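You operate a simulated robot arm through the tools that you are given. There is no shell and no other tool.

The job below is to be done with a simulated robot arm. You get a single attempt, and the scene is never put back.

TASK
Tighten the frame, zero the counter, set firm tension and wind 6 metres.
Fine: one press of the key.

It is judged by the outcome, as a careful person would: the job done as asked, and still so three seconds after it is handed in. It fails if anything else is knocked over, pushed out of place, dropped, spilled or broken.

THE ROBOT
A 7-joint arm with a three-finger gripper, fixed in place. Base frame: the origin is at the foot of the arm, x ahead of it, y to its left, z up; the work surface is at about z = 740. Units: mm, rad, N and s.
Its first joint turns from -2.897 to 2.897 rad. Payload 2.69 kg.
Tool frame: the origin (TCP) lies between the finger pads and is the grasp point; the fingertips stand 30 mm ahead of it; z points along the fingers, y is the line along which they close. The gripper opens to 128 mm. The gripper's body begins 117 mm behind the TCP.
Orientation is told as [roll, pitch, yaw] about the base's x, y, z axes, in that order, counted from this pose: with the fingers straight down and closing along the base's y, the tool's x points along the base's -x, its y along +y and its z along -z.

THE INTERFACE
- The arm moves only by the tool drive_tool. Its argument "plan" is a list of rows, each an object (a shift or turn left out is 0, a gripper value left out holds the last) with "xyz": the shift along the tool's x, y, z in units of 20 mm (1.0 is 20 mm), a list of three; "rotation": the turn, a rotation vector about the tool's x, y, z in units of 8 degrees (1.0 is 8 degrees), a list of three; "fingers": the closure in counts, from 0 (fully open) to 255 (shut). In form: [{"xyz": [x, y, z], "rotation": [ax, ay, az], "fingers": fingers}, ...]. A call has 1 to 20 rows; each row shifts and turns the commanded pose from where the row before left it, along the tool's axes as they then stand. A call with a number of a shift or a turn outside -1 to 1 is refused whole. Each row takes 0.2 s and may step no farther than 50 mm and 0.15 rad from the row before; otherwise, or with a gripper value out of range, the whole call is refused. Where a pose cannot be reached the arm comes as near as it can. A force on the tool above 40 N (or 10 N above the force at the start of the call, whichever is more), or a blocked arm, ends the call early, and 0.2 s more pass. The fingers move at their own pace and stop on an object; they squeeze with about 38 N. The grip force told is the motor's: it shows also when the fingers shut on nothing. Time passes only in rows, and 0.2 s behind the last, so rows that do not move let the fingers close. It gives the time, the measured TCP pose, the force on the tool (base axes), the opening and the grip force at its end, in the units of the frame above (readings bear some noise), with the torque about the TCP (base axes, N m) and any sound that the robot's microphone picked up, and new pictures: "show" is both (left out), scene, wrist or none.
- Cameras (640 x 400 px; columns grow to the right, rows downward): "scene" is fixed at [218.9, -500.4, 1498.3]; the picture's right is [0.81, -0.59, 0.00], its down [-0.23, -0.31, -0.92] and it looks along [0.55, 0.74, -0.39] (base axes); focal length 312 px, centre (320, 200). "wrist" rides on the gripper at [58, 54, -131] in the tool frame; the picture's right is [-0.68, 0.74, 0.00], its down [-0.62, -0.57, -0.55] and it looks along [-0.40, -0.37, 0.84] (tool axes); focal length 234 px, centre (320, 200). There is no depth. A picture from a camera that has moved, and an enlarged one, comes with that camera's place and axes in the base frame and with its lens.
- slide_trunk(by): slides the trunk up (or, below 0, down) by that many mm; the arm rides with it, the base frame stays. It gives what a move gives, with no picture.
- close_up(camera, box): a new picture of the part [left, top, right, bottom] of that camera's present view, enlarged. It takes no simulated time.
- finish_job(): hands the job in; it is judged then, once.

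Places have to be worked out from the pictures, the camera data and where the tool is seen. Open the gripper and draw the arm clear of the work before you hand the job in, unless the task says otherwise.

The tools are called as name(argument=value, ...) on one line, values as JSON. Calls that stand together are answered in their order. drive_tool: Moves the arm, as the interface text tells. Its arguments: {"type":"object","properties":{"plan":{"type":"array"},"show":{"type":"string","enum":["both","scene","wrist","none"]}},"required":["plan"]} The other tools are called the same way: slide_trunk (by) slides the trunk up or down; close_up (camera, box) takes an enlarged picture of a part of a camera's view; finish_job () hands the job in.

At the start:

```text
time_s: 0.0
position: [527.1, 274.7, 1372.1]
orientation: [0.0, 0.001, -0.001]
wrist_force: [-0.1, -0.1, -0.1]
torque: [-0.03, 0.01, -0.03]
opening: 127.9
grip_force: 0.1
trunk travel left (down, up): [-150.0, 200.0]
```

scene: 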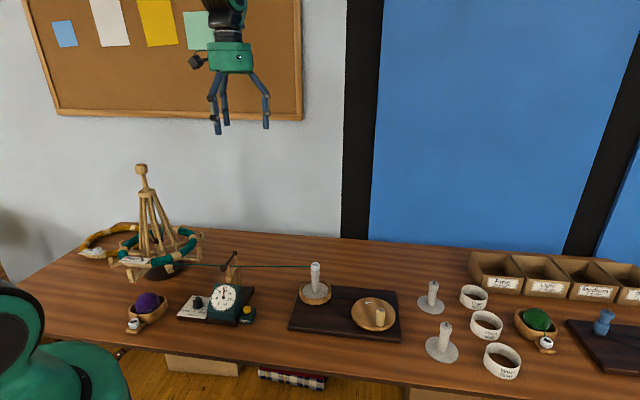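
wrist: 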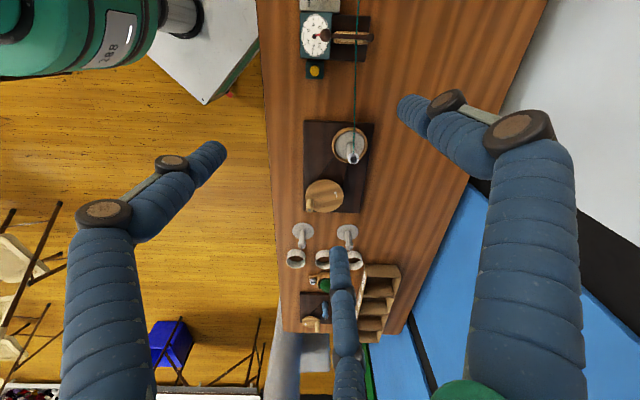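

The scene shows a yarn swift at left, a counter with dial, a ball winder with a crank disc, and other things. I look closer at each before moving.

close_up(camera="scene", box=[70, 150, 270, 275])

close_up(camera="scene", box=[110, 260, 270, 360])

close_up(camera="scene", box=[270, 250, 430, 350])

close_up(camera="scene", box=[410, 240, 640, 384])

close_up(camera="wrist", box=[260, 0, 420, 100])

close_up(camera="wrist", box=[260, 100, 420, 230])

```text
3.20 times, centred on (170, 212) of scene
camera zoom: at [218.9, -500.4, 1498.3], right [0.81, -0.59, 0.0], down [-0.23, -0.31, -0.92], along [0.55, 0.74, -0.39], focal length 998 px, centre (800, 160)
```

zoom: 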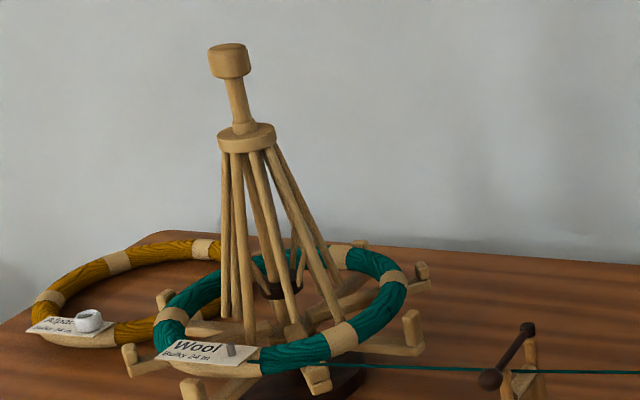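

```text
4.00 times, centred on (190, 310) of scene
camera zoom: at [218.9, -500.4, 1498.3], right [0.81, -0.59, 0.0], down [-0.23, -0.31, -0.92], along [0.55, 0.74, -0.39], focal length 1247 px, centre (840, -240)
```

zoom: 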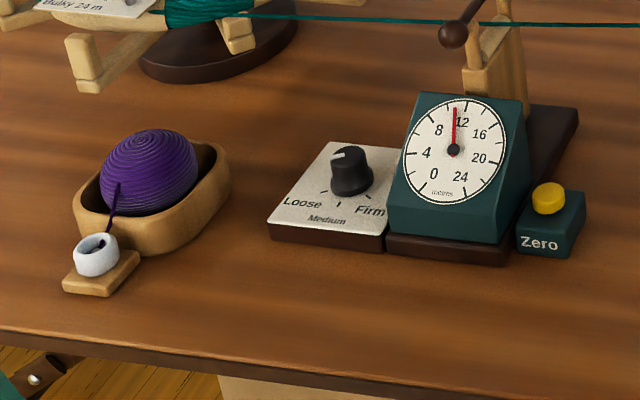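

```text
4.00 times, centred on (350, 300) of scene
camera zoom: at [218.9, -500.4, 1498.3], right [0.81, -0.59, 0.0], down [-0.23, -0.31, -0.92], along [0.55, 0.74, -0.39], focal length 1247 px, centre (200, -200)
```

zoom: 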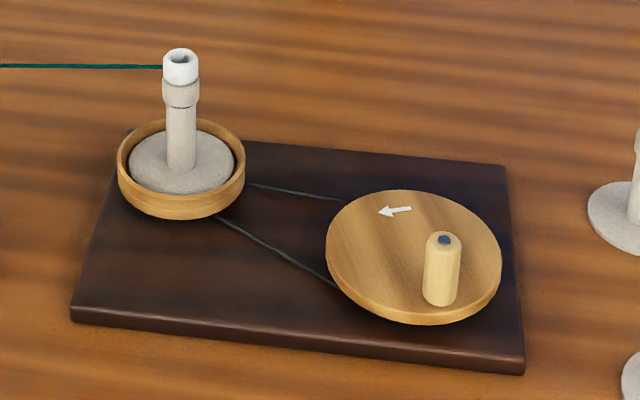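

```text
2.78 times, centred on (525, 312) of scene
camera zoom: at [218.9, -500.4, 1498.3], right [0.81, -0.59, 0.0], down [-0.23, -0.31, -0.92], along [0.55, 0.74, -0.39], focal length 866 px, centre (-249, -111)
```

zoom: 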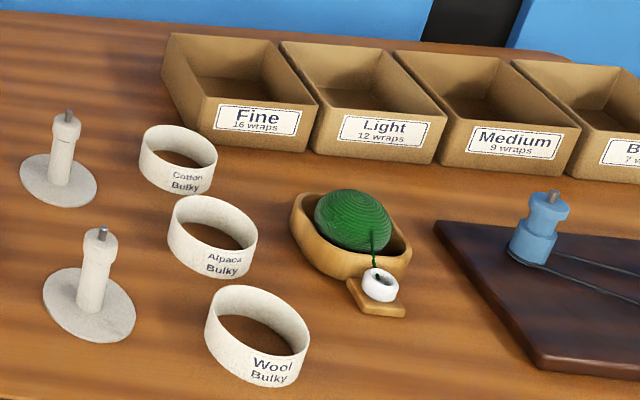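

```text
4.00 times, centred on (340, 50) of wrist
camera zoom: at [469.4, 329.6, 1502.7], right [0.68, 0.74, 0.0], down [0.62, -0.57, 0.55], along [0.4, -0.37, -0.84], focal length 937 px, centre (240, 800)
```

zoom: 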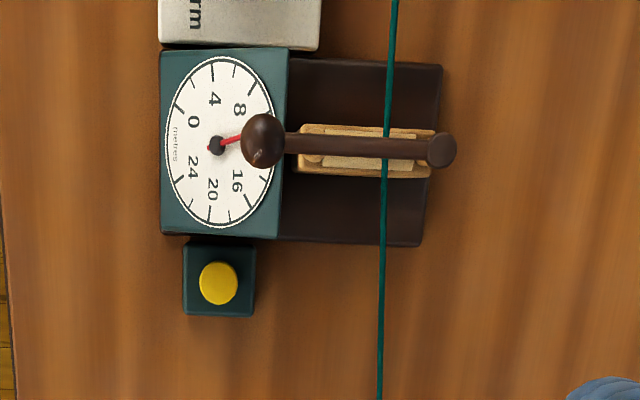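

```text
3.08 times, centred on (340, 165) of wrist
camera zoom: at [469.4, 329.6, 1502.7], right [0.68, 0.74, 0.0], down [0.62, -0.57, 0.55], along [0.4, -0.37, -0.84], focal length 720 px, centre (258, 308)
```

zoom: 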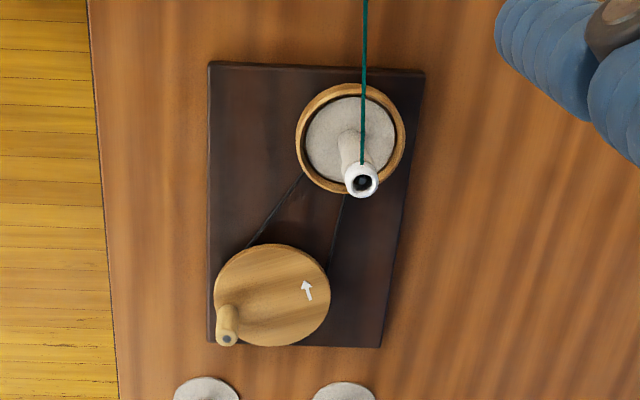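

I look at the swift and the counter in greater enlargement to understand how the frame tightens.

close_up(camera="scene", box=[100, 215, 220, 290])

close_up(camera="scene", box=[110, 155, 206, 215])

close_up(camera="scene", box=[170, 270, 266, 330])

close_up(camera="scene", box=[0, 0, 320, 200])

```text
5.33 times, centred on (160, 252) of scene
camera zoom: at [218.9, -500.4, 1498.3], right [0.81, -0.59, 0.0], down [-0.23, -0.31, -0.92], along [0.55, 0.74, -0.39], focal length 1663 px, centre (1173, -80)
```

zoom: 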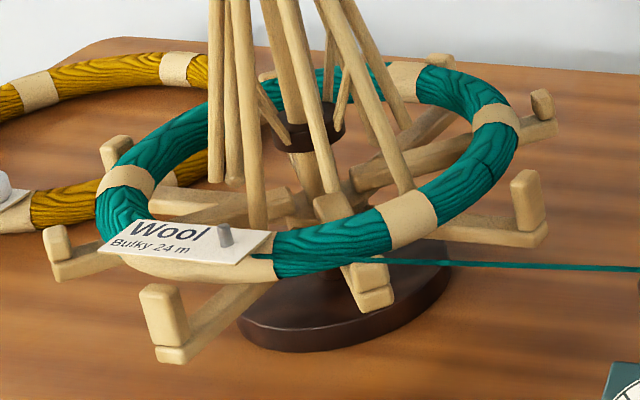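

```text
6.67 times, centred on (158, 185) of scene
camera zoom: at [218.9, -500.4, 1498.3], right [0.81, -0.59, 0.0], down [-0.23, -0.31, -0.92], along [0.55, 0.74, -0.39], focal length 2078 px, centre (1400, 300)
```

zoom: 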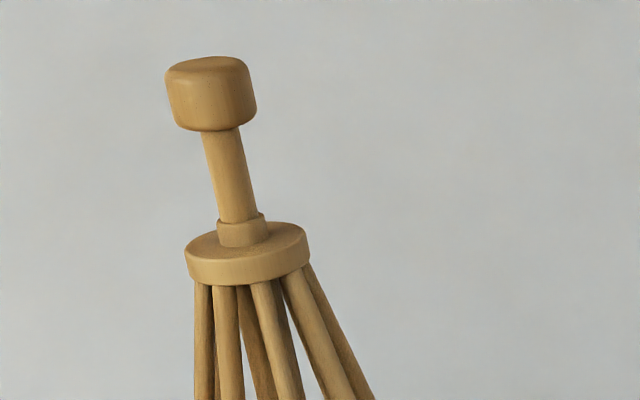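

```text
6.67 times, centred on (218, 300) of scene
camera zoom: at [218.9, -500.4, 1498.3], right [0.81, -0.59, 0.0], down [-0.23, -0.31, -0.92], along [0.55, 0.74, -0.39], focal length 2078 px, centre (1000, -467)
```

zoom: 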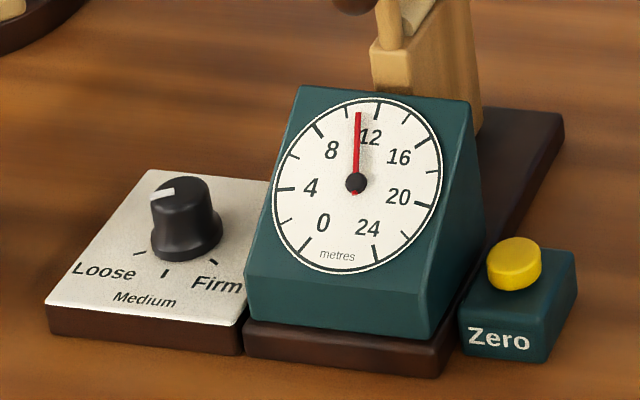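

```text
2.00 times, centred on (160, 100) of scene
camera zoom: at [218.9, -500.4, 1498.3], right [0.81, -0.59, 0.0], down [-0.23, -0.31, -0.92], along [0.55, 0.74, -0.39], focal length 624 px, centre (640, 400)
```

zoom: 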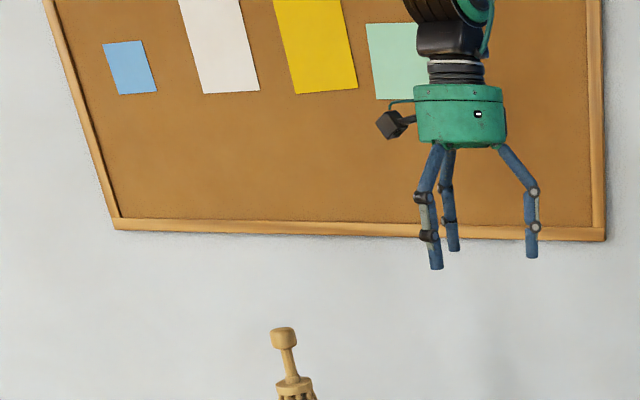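

The knob atop the swift sits at roughly (331, 710, 1180), well within reach. I move the hand high towards it to get a better wrist view of the frame mechanism.

drive_tool(plan=[{"xyz": [0.4, 1, 0]}, {"xyz": [0.4, 1, 0]}, {"xyz": [0.4, 1, 0]}, {"xyz": [0.4, 1, 0]}, {"xyz": [0.4, 1, 0]}, {"xyz": [0.4, 1, 0]}, {"xyz": [0.4, 1, 0]}, {"xyz": [0.4, 1, 0]}, {"xyz": [0.4, 1, 0]}, {"xyz": [0.4, 1, 0]}, {"xyz": [0.4, 1, 0]}, {"xyz": [0.4, 1, 0]}, {"xyz": [0.4, 1, 0]}, {"xyz": [0.4, 1, 0]}, {"xyz": [0.4, 1, 0]}, {"xyz": [0.4, 1, 0]}, {"xyz": [0.4, 1, 0]}, {"xyz": [0.4, 1, 0]}])

```text
time_s: 3.8
position: [384.7, 635.5, 1372.5]
orientation: [0.001, -0.001, 0.0]
wrist_force: [0.6, -0.9, 0.6]
torque: [0.02, 0.06, 0.02]
opening: 127.9
grip_force: 0.1
trunk travel left (down, up): [-150.0, 200.0]
camera wrist: at [326.0, 689.7, 1502.4], right [0.68, 0.74, 0.0], down [0.62, -0.57, 0.55], along [0.4, -0.37, -0.84], focal length 234 px, centre (320, 200)
```

scene: 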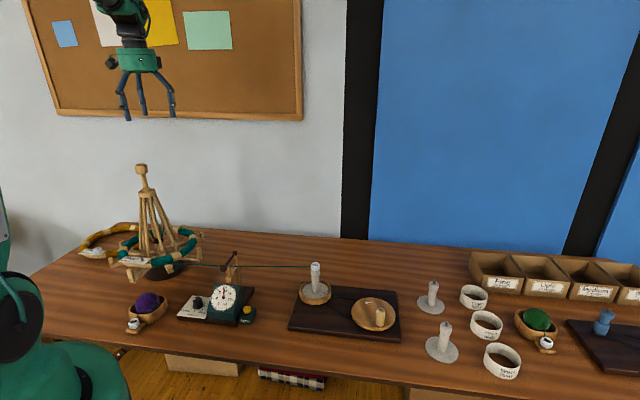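
wrist: 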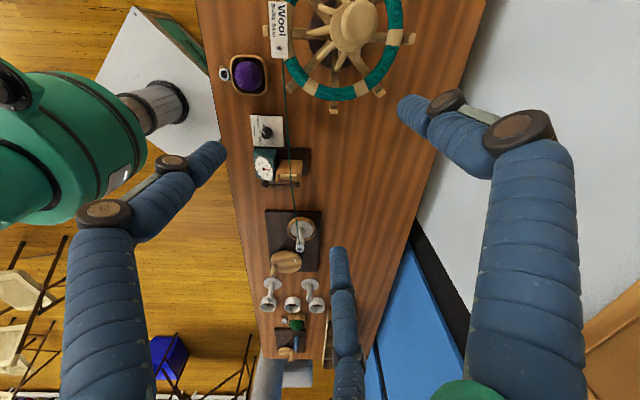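

The swift axis seems at about (332, 733), knob top z≈1176. I enlarge the wrist view of it.

close_up(camera="wrist", box=[240, 0, 432, 120])

close_up(camera="wrist", box=[220, 100, 348, 180])

close_up(camera="wrist", box=[240, 180, 400, 360])

```text
3.33 times, centred on (336, 60) of wrist
camera zoom: at [326.0, 689.7, 1502.4], right [0.68, 0.74, 0.0], down [0.62, -0.57, 0.55], along [0.4, -0.37, -0.84], focal length 781 px, centre (267, 667)
```

zoom: 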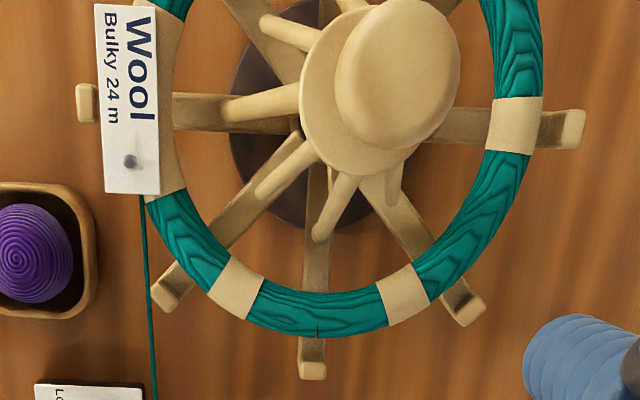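

```text
5.00 times, centred on (284, 140) of wrist
camera zoom: at [326.0, 689.7, 1502.4], right [0.68, 0.74, 0.0], down [0.62, -0.57, 0.55], along [0.4, -0.37, -0.84], focal length 1171 px, centre (500, 500)
```

zoom: 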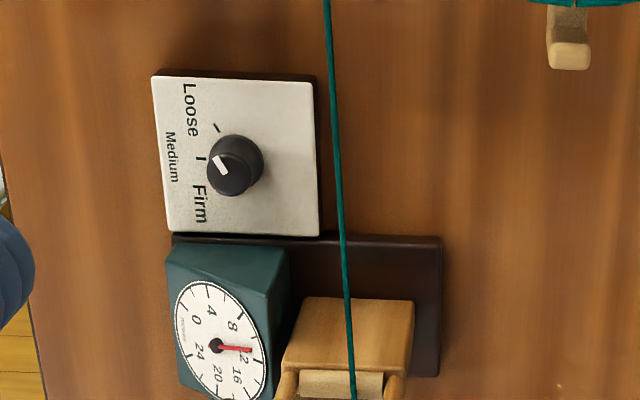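

```text
2.22 times, centred on (320, 270) of wrist
camera zoom: at [326.0, 689.7, 1502.4], right [0.68, 0.74, 0.0], down [0.62, -0.57, 0.55], along [0.4, -0.37, -0.84], focal length 520 px, centre (320, 44)
```

zoom: 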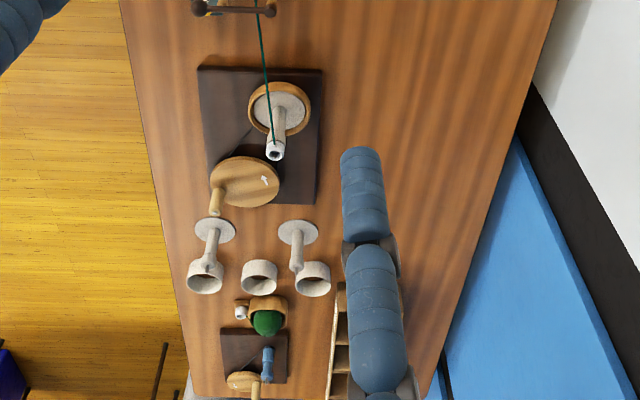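

The knob pointer seems to point to Loose. I move to the swift's front-left side at height, so that the wrist camera looks across at it.

drive_tool(plan=[{"xyz": [0.925, 0.825, 0]}, {"xyz": [0.925, 0.825, 0]}, {"xyz": [0.925, 0.825, 0]}, {"xyz": [0.925, 0.825, 0]}, {"xyz": [0.925, 0.825, 0]}, {"xyz": [0.925, 0.825, 0]}, {"xyz": [0.925, 0.825, 0]}, {"xyz": [0.925, 0.825, 0]}, {"xyz": [0.925, 0.825, 0]}, {"xyz": [0.925, 0.825, 0]}, {"xyz": [0, 0, 1]}, {"xyz": [0, 0, 1]}, {"xyz": [0, 0, 1]}, {"xyz": [0, 0, 1]}, {"xyz": [0, 0, 1]}, {"xyz": [0, 0, 1]}, {"xyz": [0, 0, 1]}, {"xyz": [0, 0, 1]}])

```text
time_s: 7.6
position: [197.6, 801.5, 1211.6]
orientation: [0.0, 0.001, 0.002]
wrist_force: [0.7, 0.5, 0.7]
torque: [0.02, 0.04, 0.02]
opening: 128.0
grip_force: 0.1
trunk travel left (down, up): [-150.0, 200.0]
camera wrist: at [140.6, 854.9, 1342.3], right [0.68, 0.74, 0.0], down [0.62, -0.56, 0.55], along [0.4, -0.37, -0.84], focal length 234 px, centre (320, 200)
```

scene: 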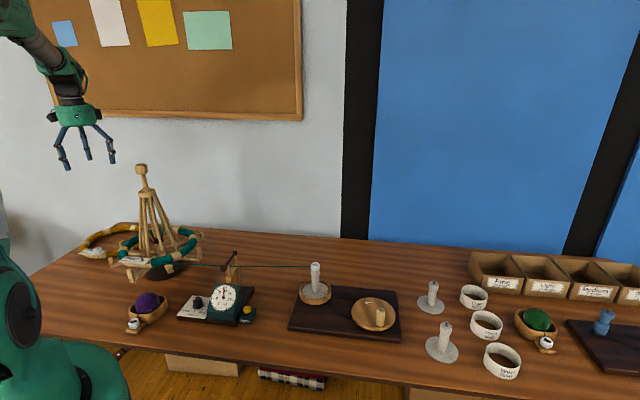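
wrist: 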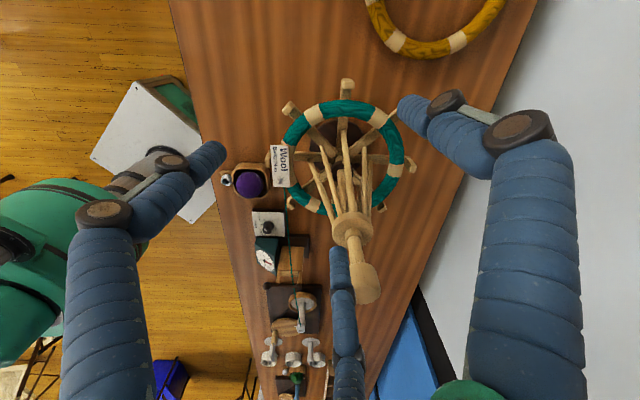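

close_up(camera="wrist", box=[260, 70, 436, 180])

close_up(camera="wrist", box=[280, 140, 440, 310])

```text
3.64 times, centred on (348, 125) of wrist
camera zoom: at [140.6, 854.9, 1342.3], right [0.68, 0.74, 0.0], down [0.62, -0.56, 0.55], along [0.4, -0.37, -0.84], focal length 852 px, centre (218, 473)
```

zoom: 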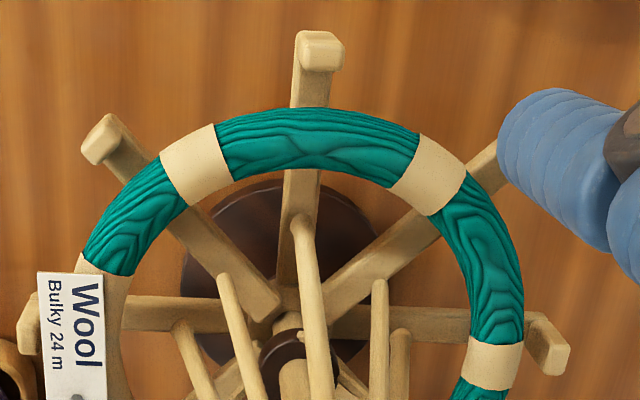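

```text
2.35 times, centred on (360, 225) of wrist
camera zoom: at [140.6, 854.9, 1342.3], right [0.68, 0.74, 0.0], down [0.62, -0.56, 0.55], along [0.4, -0.37, -0.84], focal length 551 px, centre (226, 141)
```

zoom: 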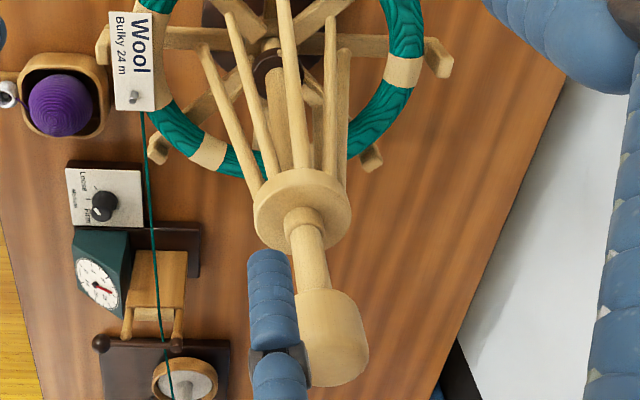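

The ribs hang free like an umbrella's, with a dark runner and struts below. I zoom far in on the crown, runner and base to find what moves.

close_up(camera="scene", box=[128, 158, 176, 188])

close_up(camera="scene", box=[124, 182, 188, 222])

close_up(camera="scene", box=[124, 220, 188, 260])

close_up(camera="wrist", box=[300, 120, 380, 170])

close_up(camera="scene", box=[210, 240, 258, 300])

close_up(camera="scene", box=[30, 80, 126, 180])

```text
13.33 times, centred on (152, 173) of scene
camera zoom: at [218.9, -500.4, 1498.3], right [0.81, -0.59, 0.0], down [-0.23, -0.31, -0.92], along [0.55, 0.74, -0.39], focal length 4156 px, centre (2560, 560)
```

zoom: 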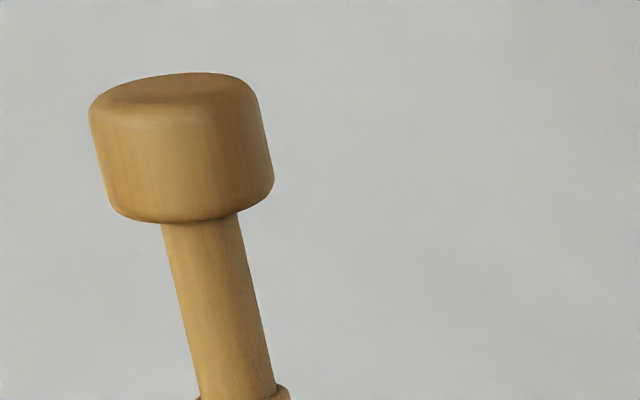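

```text
10.00 times, centred on (156, 202) of scene
camera zoom: at [218.9, -500.4, 1498.3], right [0.81, -0.59, 0.0], down [-0.23, -0.31, -0.92], along [0.55, 0.74, -0.39], focal length 3117 px, centre (1960, 180)
```

zoom: 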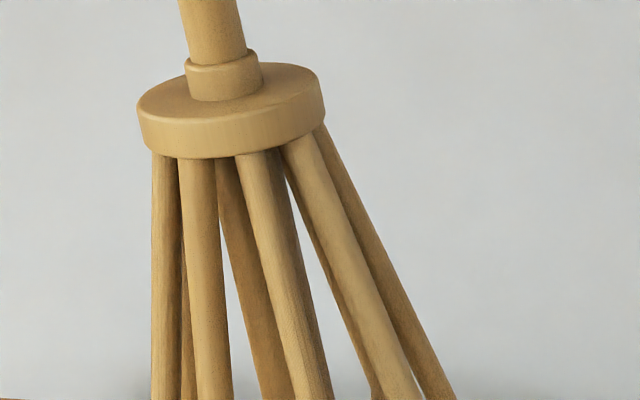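

```text
10.00 times, centred on (156, 240) of scene
camera zoom: at [218.9, -500.4, 1498.3], right [0.81, -0.59, 0.0], down [-0.23, -0.31, -0.92], along [0.55, 0.74, -0.39], focal length 3117 px, centre (1960, -200)
```

zoom: 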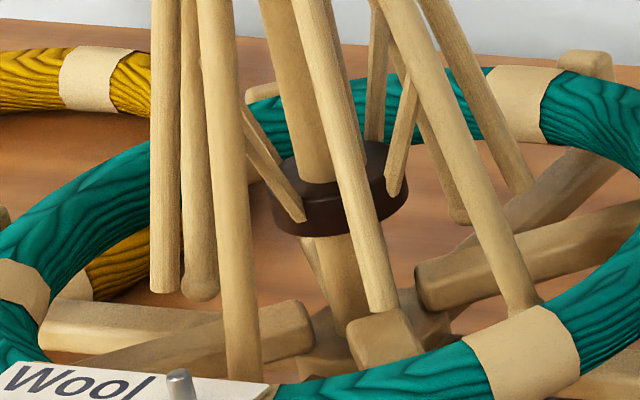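

```text
8.00 times, centred on (340, 145) of wrist
camera zoom: at [140.6, 854.9, 1342.3], right [0.68, 0.74, 0.0], down [0.62, -0.56, 0.55], along [0.4, -0.37, -0.84], focal length 1873 px, centre (160, 640)
```

zoom: 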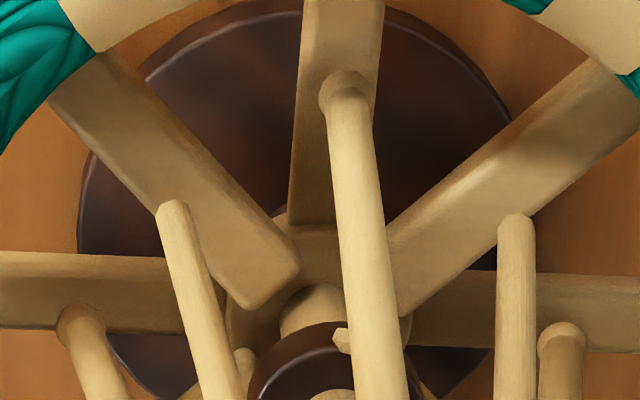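

```text
6.67 times, centred on (234, 270) of scene
camera zoom: at [218.9, -500.4, 1498.3], right [0.81, -0.59, 0.0], down [-0.23, -0.31, -0.92], along [0.55, 0.74, -0.39], focal length 2078 px, centre (893, -267)
```

zoom: 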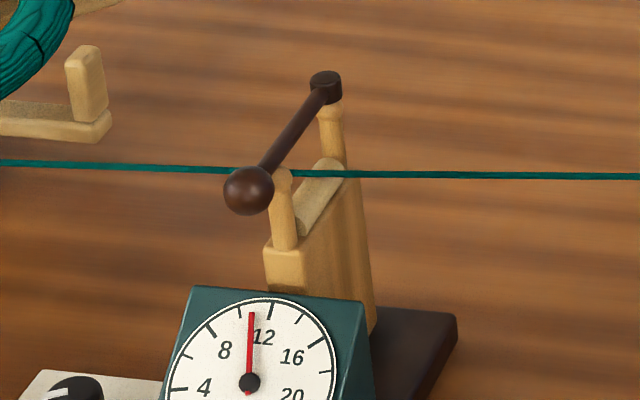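

```text
4.00 times, centred on (78, 130) of scene
camera zoom: at [218.9, -500.4, 1498.3], right [0.81, -0.59, 0.0], down [-0.23, -0.31, -0.92], along [0.55, 0.74, -0.39], focal length 1247 px, centre (1288, 480)
```

zoom: 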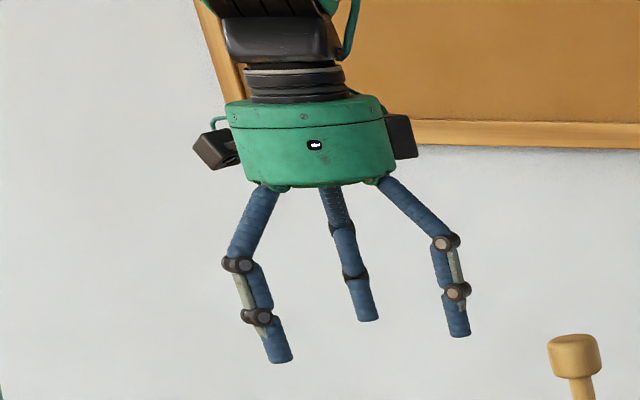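

The fingers look three-pronged in the picture, so I close the gripper here in free air to see how they come together.

drive_tool(plan=[{"fingers": 255}, {"fingers": 255}, {"fingers": 255}])

close_up(camera="scene", box=[30, 80, 126, 180])

```text
time_s: 8.4
position: [198.6, 801.0, 1212.1]
orientation: [0.0, 0.0, 0.002]
wrist_force: [0.0, 0.2, 0.1]
torque: [0.06, 0.01, 0.0]
opening: 2.5
grip_force: 31.1
trunk travel left (down, up): [-150.0, 200.0]
camera wrist: at [140.5, 854.9, 1342.7], right [0.68, 0.74, 0.0], down [0.62, -0.57, 0.55], along [0.4, -0.37, -0.84], focal length 234 px, centre (320, 200)
```

scene: 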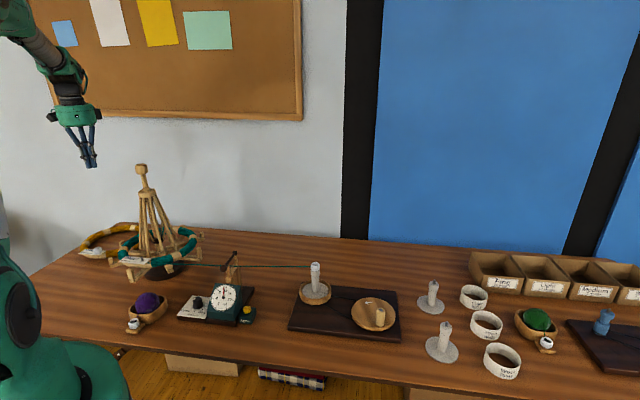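
wrist: 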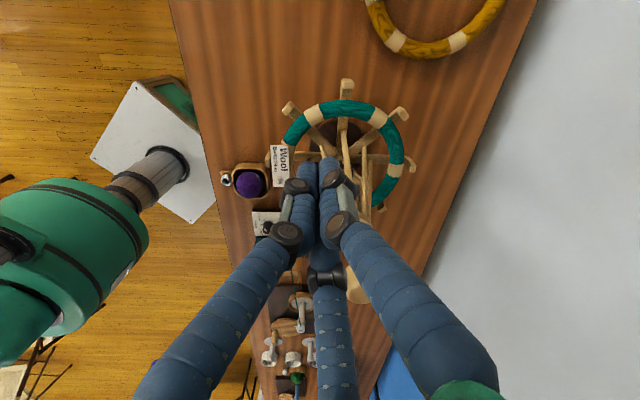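

```text
4.00 times, centred on (78, 130) of scene
camera zoom: at [218.9, -500.4, 1498.3], right [0.81, -0.59, 0.0], down [-0.23, -0.31, -0.92], along [0.55, 0.74, -0.39], focal length 1247 px, centre (1288, 480)
```

zoom: 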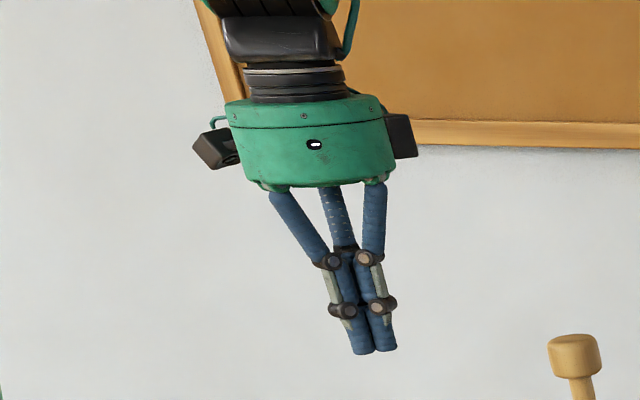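

The fingers close centrally, good for a round knob. I rise, open, and go over the knob at about (332, 733), stopping above it to check alignment.

drive_tool(plan=[{"xyz": [0, 0, -1], "fingers": 0}, {"xyz": [0, 0, -1]}, {"xyz": [0, 0, -0.5]}, {"xyz": [-0.957, -0.486, 0]}, {"xyz": [-0.957, -0.486, 0]}, {"xyz": [-0.957, -0.486, 0]}, {"xyz": [-0.957, -0.486, 0]}, {"xyz": [-0.957, -0.486, 0]}, {"xyz": [-0.957, -0.486, 0]}, {"xyz": [-0.957, -0.486, 0]}, {"xyz": [0, 0, 0]}])

close_up(camera="scene", box=[90, 100, 202, 170])

close_up(camera="wrist", box=[240, 120, 400, 220])

```text
time_s: 10.8
position: [333.0, 732.5, 1263.2]
orientation: [-0.001, 0.0, 0.0]
wrist_force: [-0.6, 0.1, -0.2]
torque: [0.02, 0.04, -0.02]
opening: 128.1
grip_force: 0.1
trunk travel left (down, up): [-150.0, 200.0]
camera wrist: at [274.5, 786.3, 1393.1], right [0.68, 0.74, 0.0], down [0.62, -0.57, 0.55], along [0.4, -0.37, -0.84], focal length 234 px, centre (320, 200)
```

scene: 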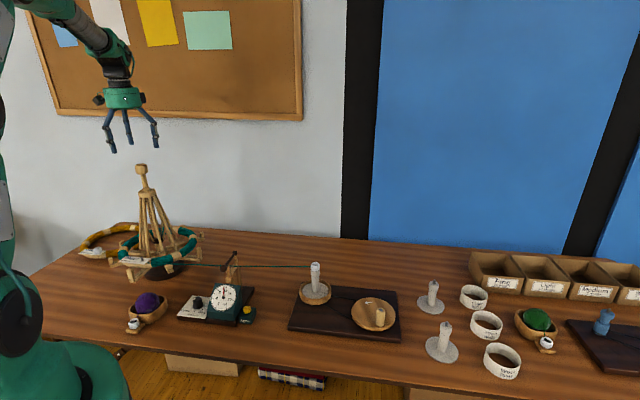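
wrist: 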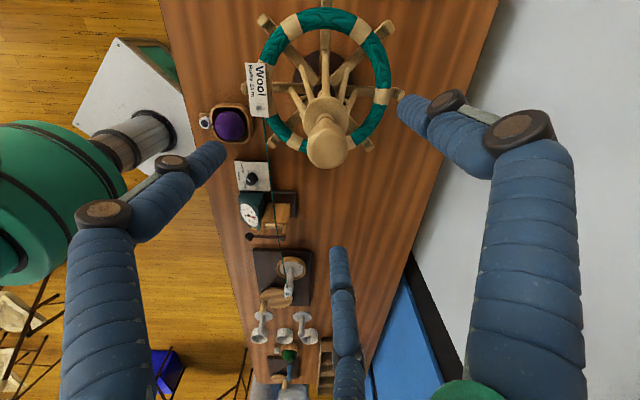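

```text
5.71 times, centred on (146, 135) of scene
camera zoom: at [218.9, -500.4, 1498.3], right [0.81, -0.59, 0.0], down [-0.23, -0.31, -0.92], along [0.55, 0.74, -0.39], focal length 1781 px, centre (1314, 571)
```

zoom: 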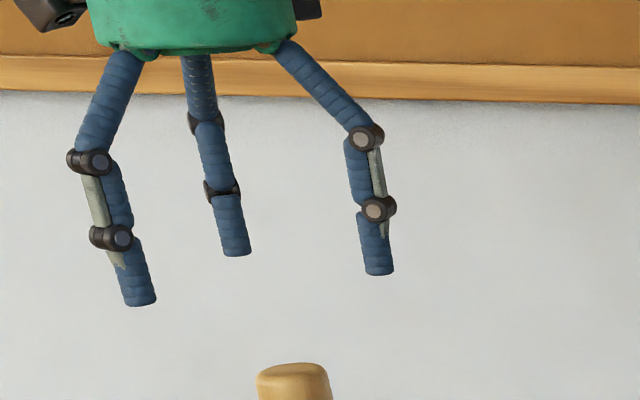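

```text
4.00 times, centred on (320, 170) of wrist
camera zoom: at [274.5, 786.3, 1393.1], right [0.68, 0.74, 0.0], down [0.62, -0.57, 0.55], along [0.4, -0.37, -0.84], focal length 937 px, centre (320, 320)
```

zoom: 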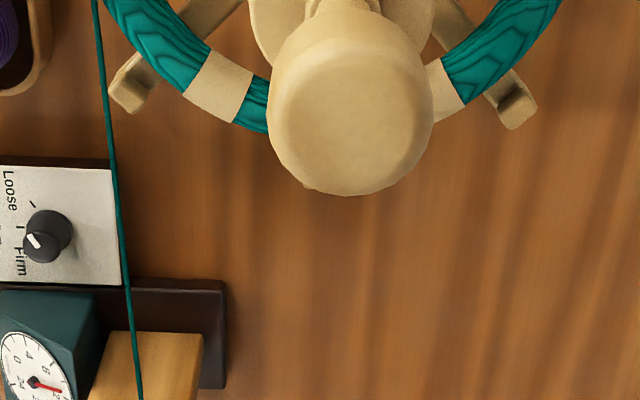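

The knob centre appears at about (336, 737), slightly off from me. I correct by a few mm and descend so the open fingers surround the knob.

drive_tool(plan=[{"xyz": [-0.17, 0.25, 0]}, {"xyz": [0, 0, 1]}, {"xyz": [0, 0, 1]}, {"xyz": [0, 0, 1]}, {"xyz": [0, 0, 1]}, {"xyz": [0, 0, 0.9]}, {"xyz": [0, 0, 0]}])

close_up(camera="scene", box=[90, 130, 202, 200])

close_up(camera="wrist", box=[240, 120, 400, 220])

```text
time_s: 12.4
position: [333.8, 737.1, 1162.7]
orientation: [0.0, 0.002, 0.001]
wrist_force: [0.5, -0.2, -0.5]
torque: [-0.01, 0.02, 0.01]
opening: 128.1
grip_force: 0.0
trunk travel left (down, up): [-150.0, 200.0]
camera wrist: at [277.3, 791.7, 1294.3], right [0.68, 0.74, 0.0], down [0.62, -0.57, 0.55], along [0.4, -0.37, -0.84], focal length 234 px, centre (320, 200)
```

scene: 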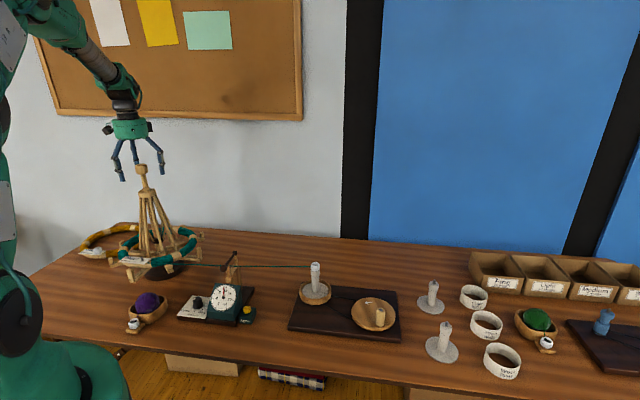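
wrist: 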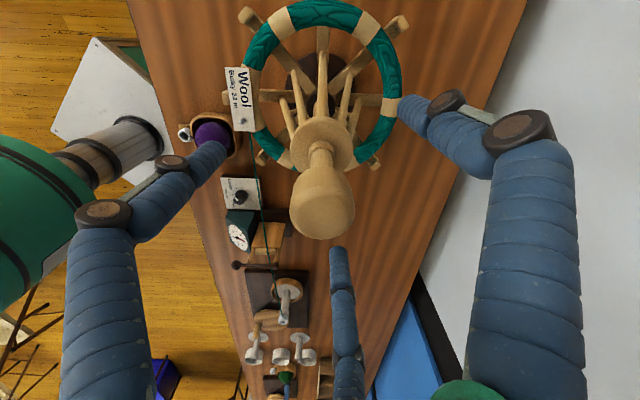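

```text
5.71 times, centred on (146, 165) of scene
camera zoom: at [218.9, -500.4, 1498.3], right [0.81, -0.59, 0.0], down [-0.23, -0.31, -0.92], along [0.55, 0.74, -0.39], focal length 1781 px, centre (1314, 400)
```

zoom: 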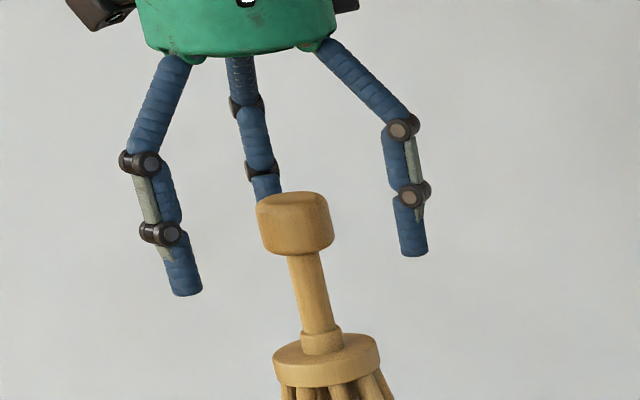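

```text
4.00 times, centred on (320, 170) of wrist
camera zoom: at [277.3, 791.7, 1294.3], right [0.68, 0.74, 0.0], down [0.62, -0.57, 0.55], along [0.4, -0.37, -0.84], focal length 937 px, centre (320, 320)
```

zoom: 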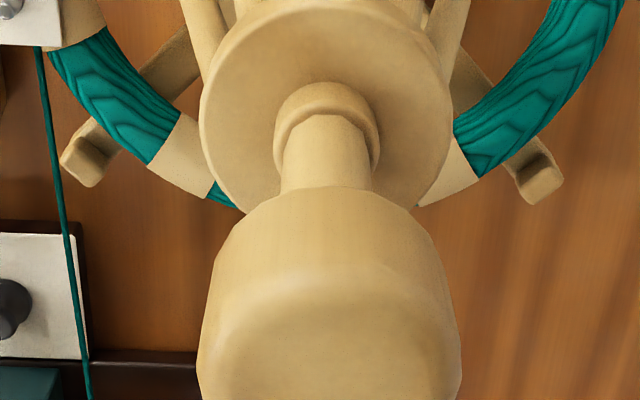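

The knob lies between the fingers within a few mm. I close gradually to just around its diameter and watch the side force.

drive_tool(plan=[{"fingers": 100}, {"fingers": 135}, {"fingers": 145}, {"fingers": 150}, {"fingers": 155}], show="wrist")

close_up(camera="scene", box=[90, 130, 202, 200])

```text
time_s: 13.6
position: [335.2, 738.0, 1164.3]
orientation: [-0.001, -0.001, -0.002]
wrist_force: [-0.8, -0.1, 0.2]
torque: [-0.03, -0.02, 0.01]
opening: 50.1
grip_force: 0.2
trunk travel left (down, up): [-150.0, 200.0]
camera wrist: at [277.2, 791.6, 1294.5], right [0.68, 0.74, 0.0], down [0.62, -0.57, 0.55], along [0.4, -0.37, -0.84], focal length 234 px, centre (320, 200)
```

wrist: 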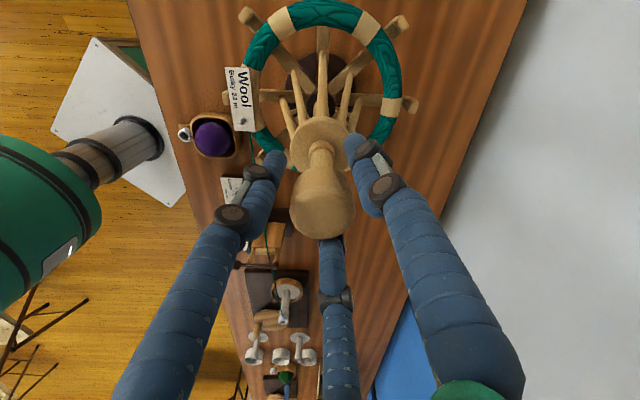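

```text
5.71 times, centred on (146, 165) of scene
camera zoom: at [218.9, -500.4, 1498.3], right [0.81, -0.59, 0.0], down [-0.23, -0.31, -0.92], along [0.55, 0.74, -0.39], focal length 1781 px, centre (1314, 400)
```

zoom: 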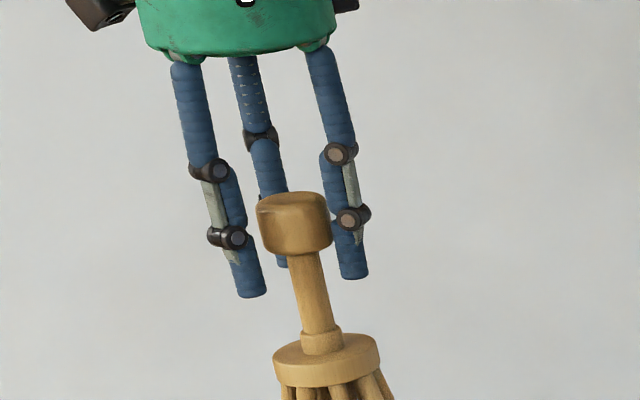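

The knob sits centred at 50 mm opening with no contact. I close onto it firmly and read the forces.

drive_tool(plan=[{"fingers": 162}, {"fingers": 170}, {"fingers": 190}, {"fingers": 255}, {"fingers": 255}], show="none")

close_up(camera="scene", box=[90, 130, 202, 200])

```text
time_s: 14.8
position: [338.1, 735.4, 1163.6]
orientation: [0.0, -0.001, -0.001]
wrist_force: [35.7, -17.7, -2.8]
torque: [0.25, 0.06, -0.02]
opening: 40.2
grip_force: 44.8
trunk travel left (down, up): [-150.0, 200.0]
```

```text
5.71 times, centred on (146, 165) of scene
camera zoom: at [218.9, -500.4, 1498.3], right [0.81, -0.59, 0.0], down [-0.23, -0.31, -0.92], along [0.55, 0.74, -0.39], focal length 1781 px, centre (1314, 400)
```

zoom: 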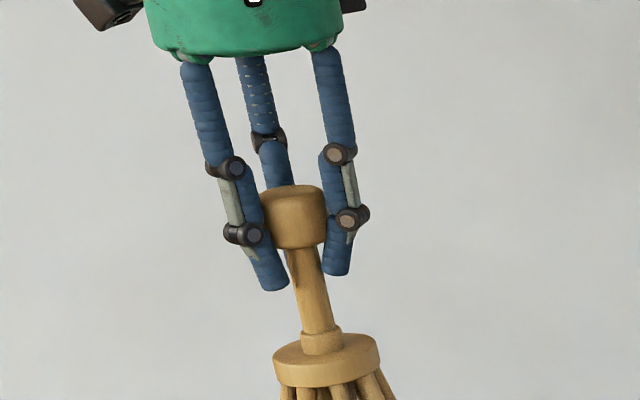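

The grip shows a side force of 36 N toward +x, −17 N in y, so I'm a few mm off centre. I shift the command that way to relieve it.

drive_tool(plan=[{"xyz": [-0.15, -0.08, 0]}, {"xyz": [0, 0, 0]}], show="none")

```text
time_s: 15.4
position: [339.4, 736.5, 1165.0]
orientation: [0.0, 0.001, 0.001]
wrist_force: [17.5, -7.9, -3.2]
torque: [-0.01, 0.06, 0.01]
opening: 41.4
grip_force: 44.7
trunk travel left (down, up): [-150.0, 200.0]
```

drive_tool(plan=[{"xyz": [-0.14, -0.07, 0]}, {"xyz": [0, 0, 0]}], show="wrist")

close_up(camera="scene", box=[90, 130, 202, 200])

```text
time_s: 16.0
position: [339.5, 734.6, 1164.5]
orientation: [0.001, 0.0, 0.002]
wrist_force: [-8.7, 7.7, -2.2]
torque: [0.37, -0.11, -0.02]
opening: 40.5
grip_force: 44.8
trunk travel left (down, up): [-150.0, 200.0]
camera wrist: at [281.4, 789.8, 1294.9], right [0.68, 0.74, 0.0], down [0.62, -0.57, 0.55], along [0.4, -0.37, -0.84], focal length 234 px, centre (320, 200)
```

wrist: 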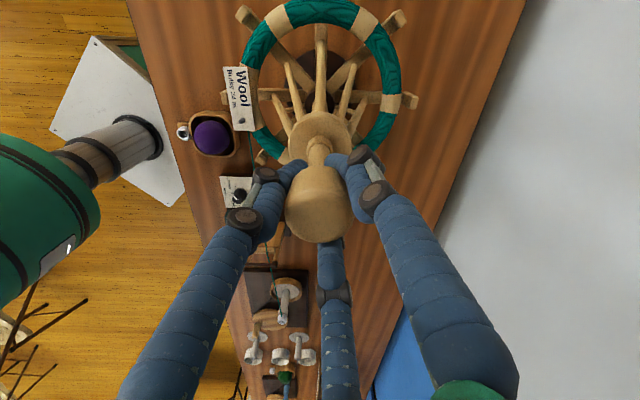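

```text
5.71 times, centred on (146, 165) of scene
camera zoom: at [218.9, -500.4, 1498.3], right [0.81, -0.59, 0.0], down [-0.23, -0.31, -0.92], along [0.55, 0.74, -0.39], focal length 1781 px, centre (1314, 400)
```

zoom: 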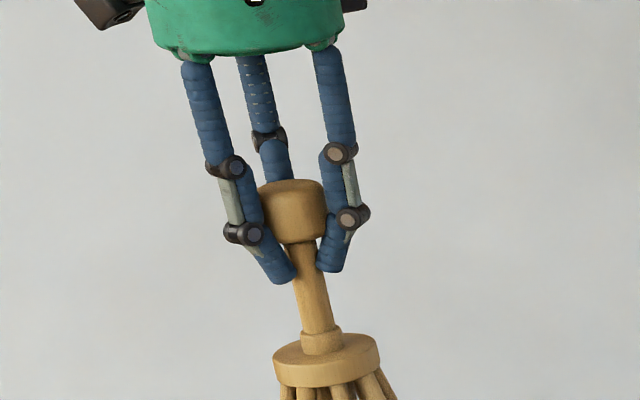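

The knob has risen about 8 mm relative to the crown (fingers squeezing beneath it), so it slides axially. I check whether the runner and ribs moved with it.

close_up(camera="scene", box=[124, 220, 188, 260])

close_up(camera="scene", box=[124, 182, 188, 222])

close_up(camera="scene", box=[128, 158, 176, 188])

```text
10.00 times, centred on (156, 240) of scene
camera zoom: at [218.9, -500.4, 1498.3], right [0.81, -0.59, 0.0], down [-0.23, -0.31, -0.92], along [0.55, 0.74, -0.39], focal length 3117 px, centre (1960, -200)
```

zoom: 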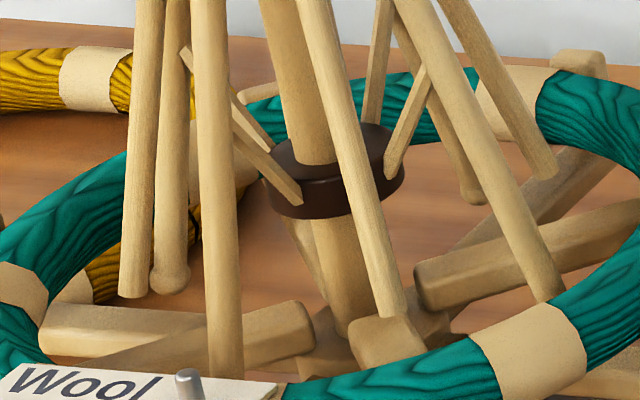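

```text
10.00 times, centred on (156, 202) of scene
camera zoom: at [218.9, -500.4, 1498.3], right [0.81, -0.59, 0.0], down [-0.23, -0.31, -0.92], along [0.55, 0.74, -0.39], focal length 3117 px, centre (1960, 180)
```

zoom: 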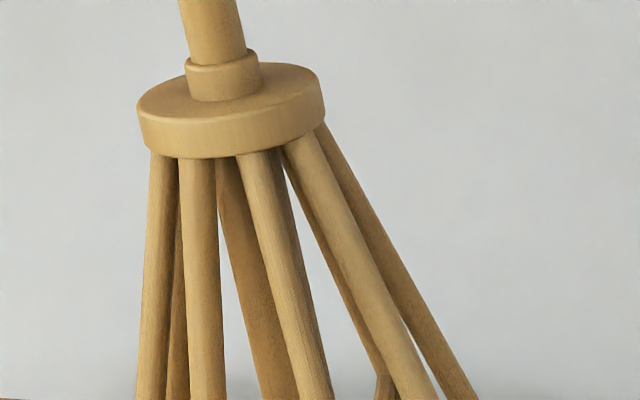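

```text
13.33 times, centred on (152, 173) of scene
camera zoom: at [218.9, -500.4, 1498.3], right [0.81, -0.59, 0.0], down [-0.23, -0.31, -0.92], along [0.55, 0.74, -0.39], focal length 4156 px, centre (2560, 560)
```

zoom: 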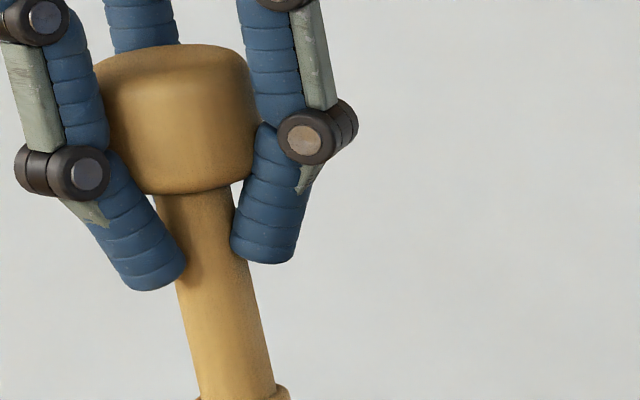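

The runner rose and the ribs spread: pulling the knob up tightens the frame. I pull up in small steps, watching the force.

drive_tool(plan=[{"xyz": [0, 0, -0.25]}, {"xyz": [0, 0, -0.25]}, {"xyz": [0, 0, 0]}], show="none")

close_up(camera="scene", box=[108, 155, 204, 275])

```text
time_s: 16.8
position: [339.6, 735.8, 1175.0]
orientation: [0.0, -0.001, 0.0]
wrist_force: [-18.0, 16.3, -1.8]
torque: [0.41, -0.17, 0.03]
opening: 40.0
grip_force: 45.3
trunk travel left (down, up): [-150.0, 200.0]
```

```text
3.33 times, centred on (156, 215) of scene
camera zoom: at [218.9, -500.4, 1498.3], right [0.81, -0.59, 0.0], down [-0.23, -0.31, -0.92], along [0.55, 0.74, -0.39], focal length 1039 px, centre (867, 150)
```

zoom: 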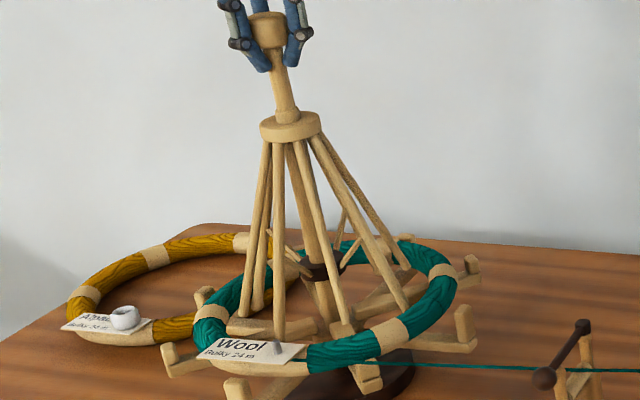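

The ribs have spread further with hardly any vertical force. I continue pulling another 10 mm while easing the side force.

drive_tool(plan=[{"xyz": [0.07, 0.05, -0.25]}, {"xyz": [0, 0, -0.25]}, {"xyz": [0, 0, 0]}], show="none")

close_up(camera="scene", box=[108, 205, 204, 275])

close_up(camera="scene", box=[90, 130, 202, 200])

```text
time_s: 17.6
position: [339.2, 735.2, 1179.5]
orientation: [-0.008, 0.001, 0.001]
wrist_force: [-9.4, 9.0, -29.6]
torque: [-0.79, -0.51, 0.02]
opening: 38.1
grip_force: 45.6
trunk travel left (down, up): [-150.0, 200.0]
```

```text
5.71 times, centred on (156, 240) of scene
camera zoom: at [218.9, -500.4, 1498.3], right [0.81, -0.59, 0.0], down [-0.23, -0.31, -0.92], along [0.55, 0.74, -0.39], focal length 1781 px, centre (1257, -29)
```

zoom: 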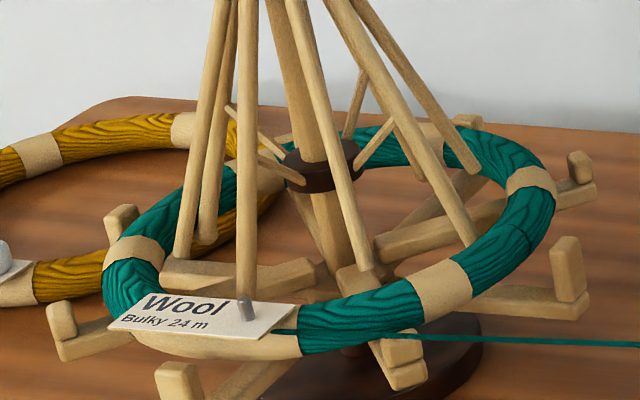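

```text
5.71 times, centred on (146, 165) of scene
camera zoom: at [218.9, -500.4, 1498.3], right [0.81, -0.59, 0.0], down [-0.23, -0.31, -0.92], along [0.55, 0.74, -0.39], focal length 1781 px, centre (1314, 400)
```

zoom: 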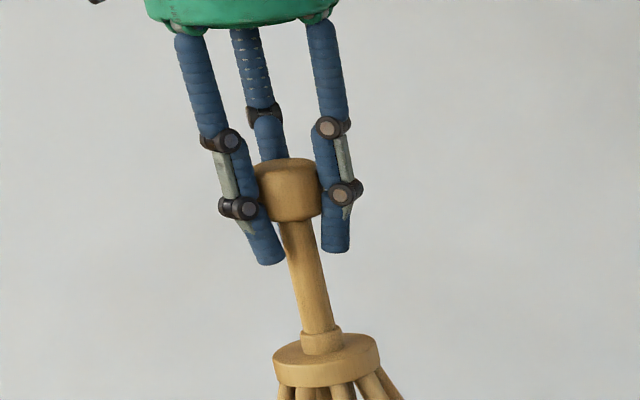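

The vertical force jumped to 30 N, so a stop (taut skein or end of travel) has been reached. I compare with the earlier view to make sure the stand isn't being lifted.

close_up(camera="scene", box=[100, 215, 220, 290])

close_up(camera="wrist", box=[220, 0, 420, 180])

```text
5.33 times, centred on (160, 252) of scene
camera zoom: at [218.9, -500.4, 1498.3], right [0.81, -0.59, 0.0], down [-0.23, -0.31, -0.92], along [0.55, 0.74, -0.39], focal length 1663 px, centre (1173, -80)
```

zoom: 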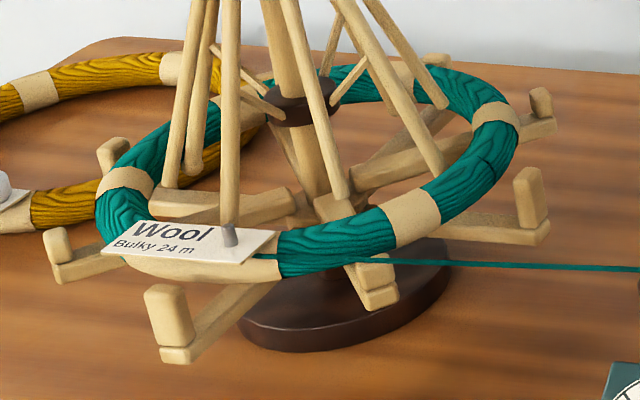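

```text
2.22 times, centred on (320, 90) of wrist
camera zoom: at [281.5, 790.6, 1310.3], right [0.68, 0.74, -0.01], down [0.62, -0.56, 0.55], along [0.4, -0.38, -0.83], focal length 520 px, centre (320, 444)
```

zoom: 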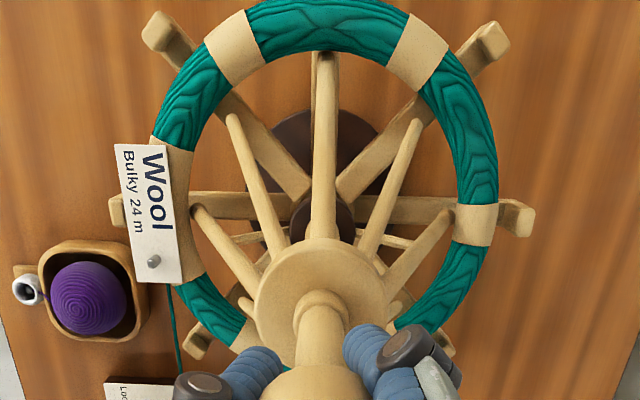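

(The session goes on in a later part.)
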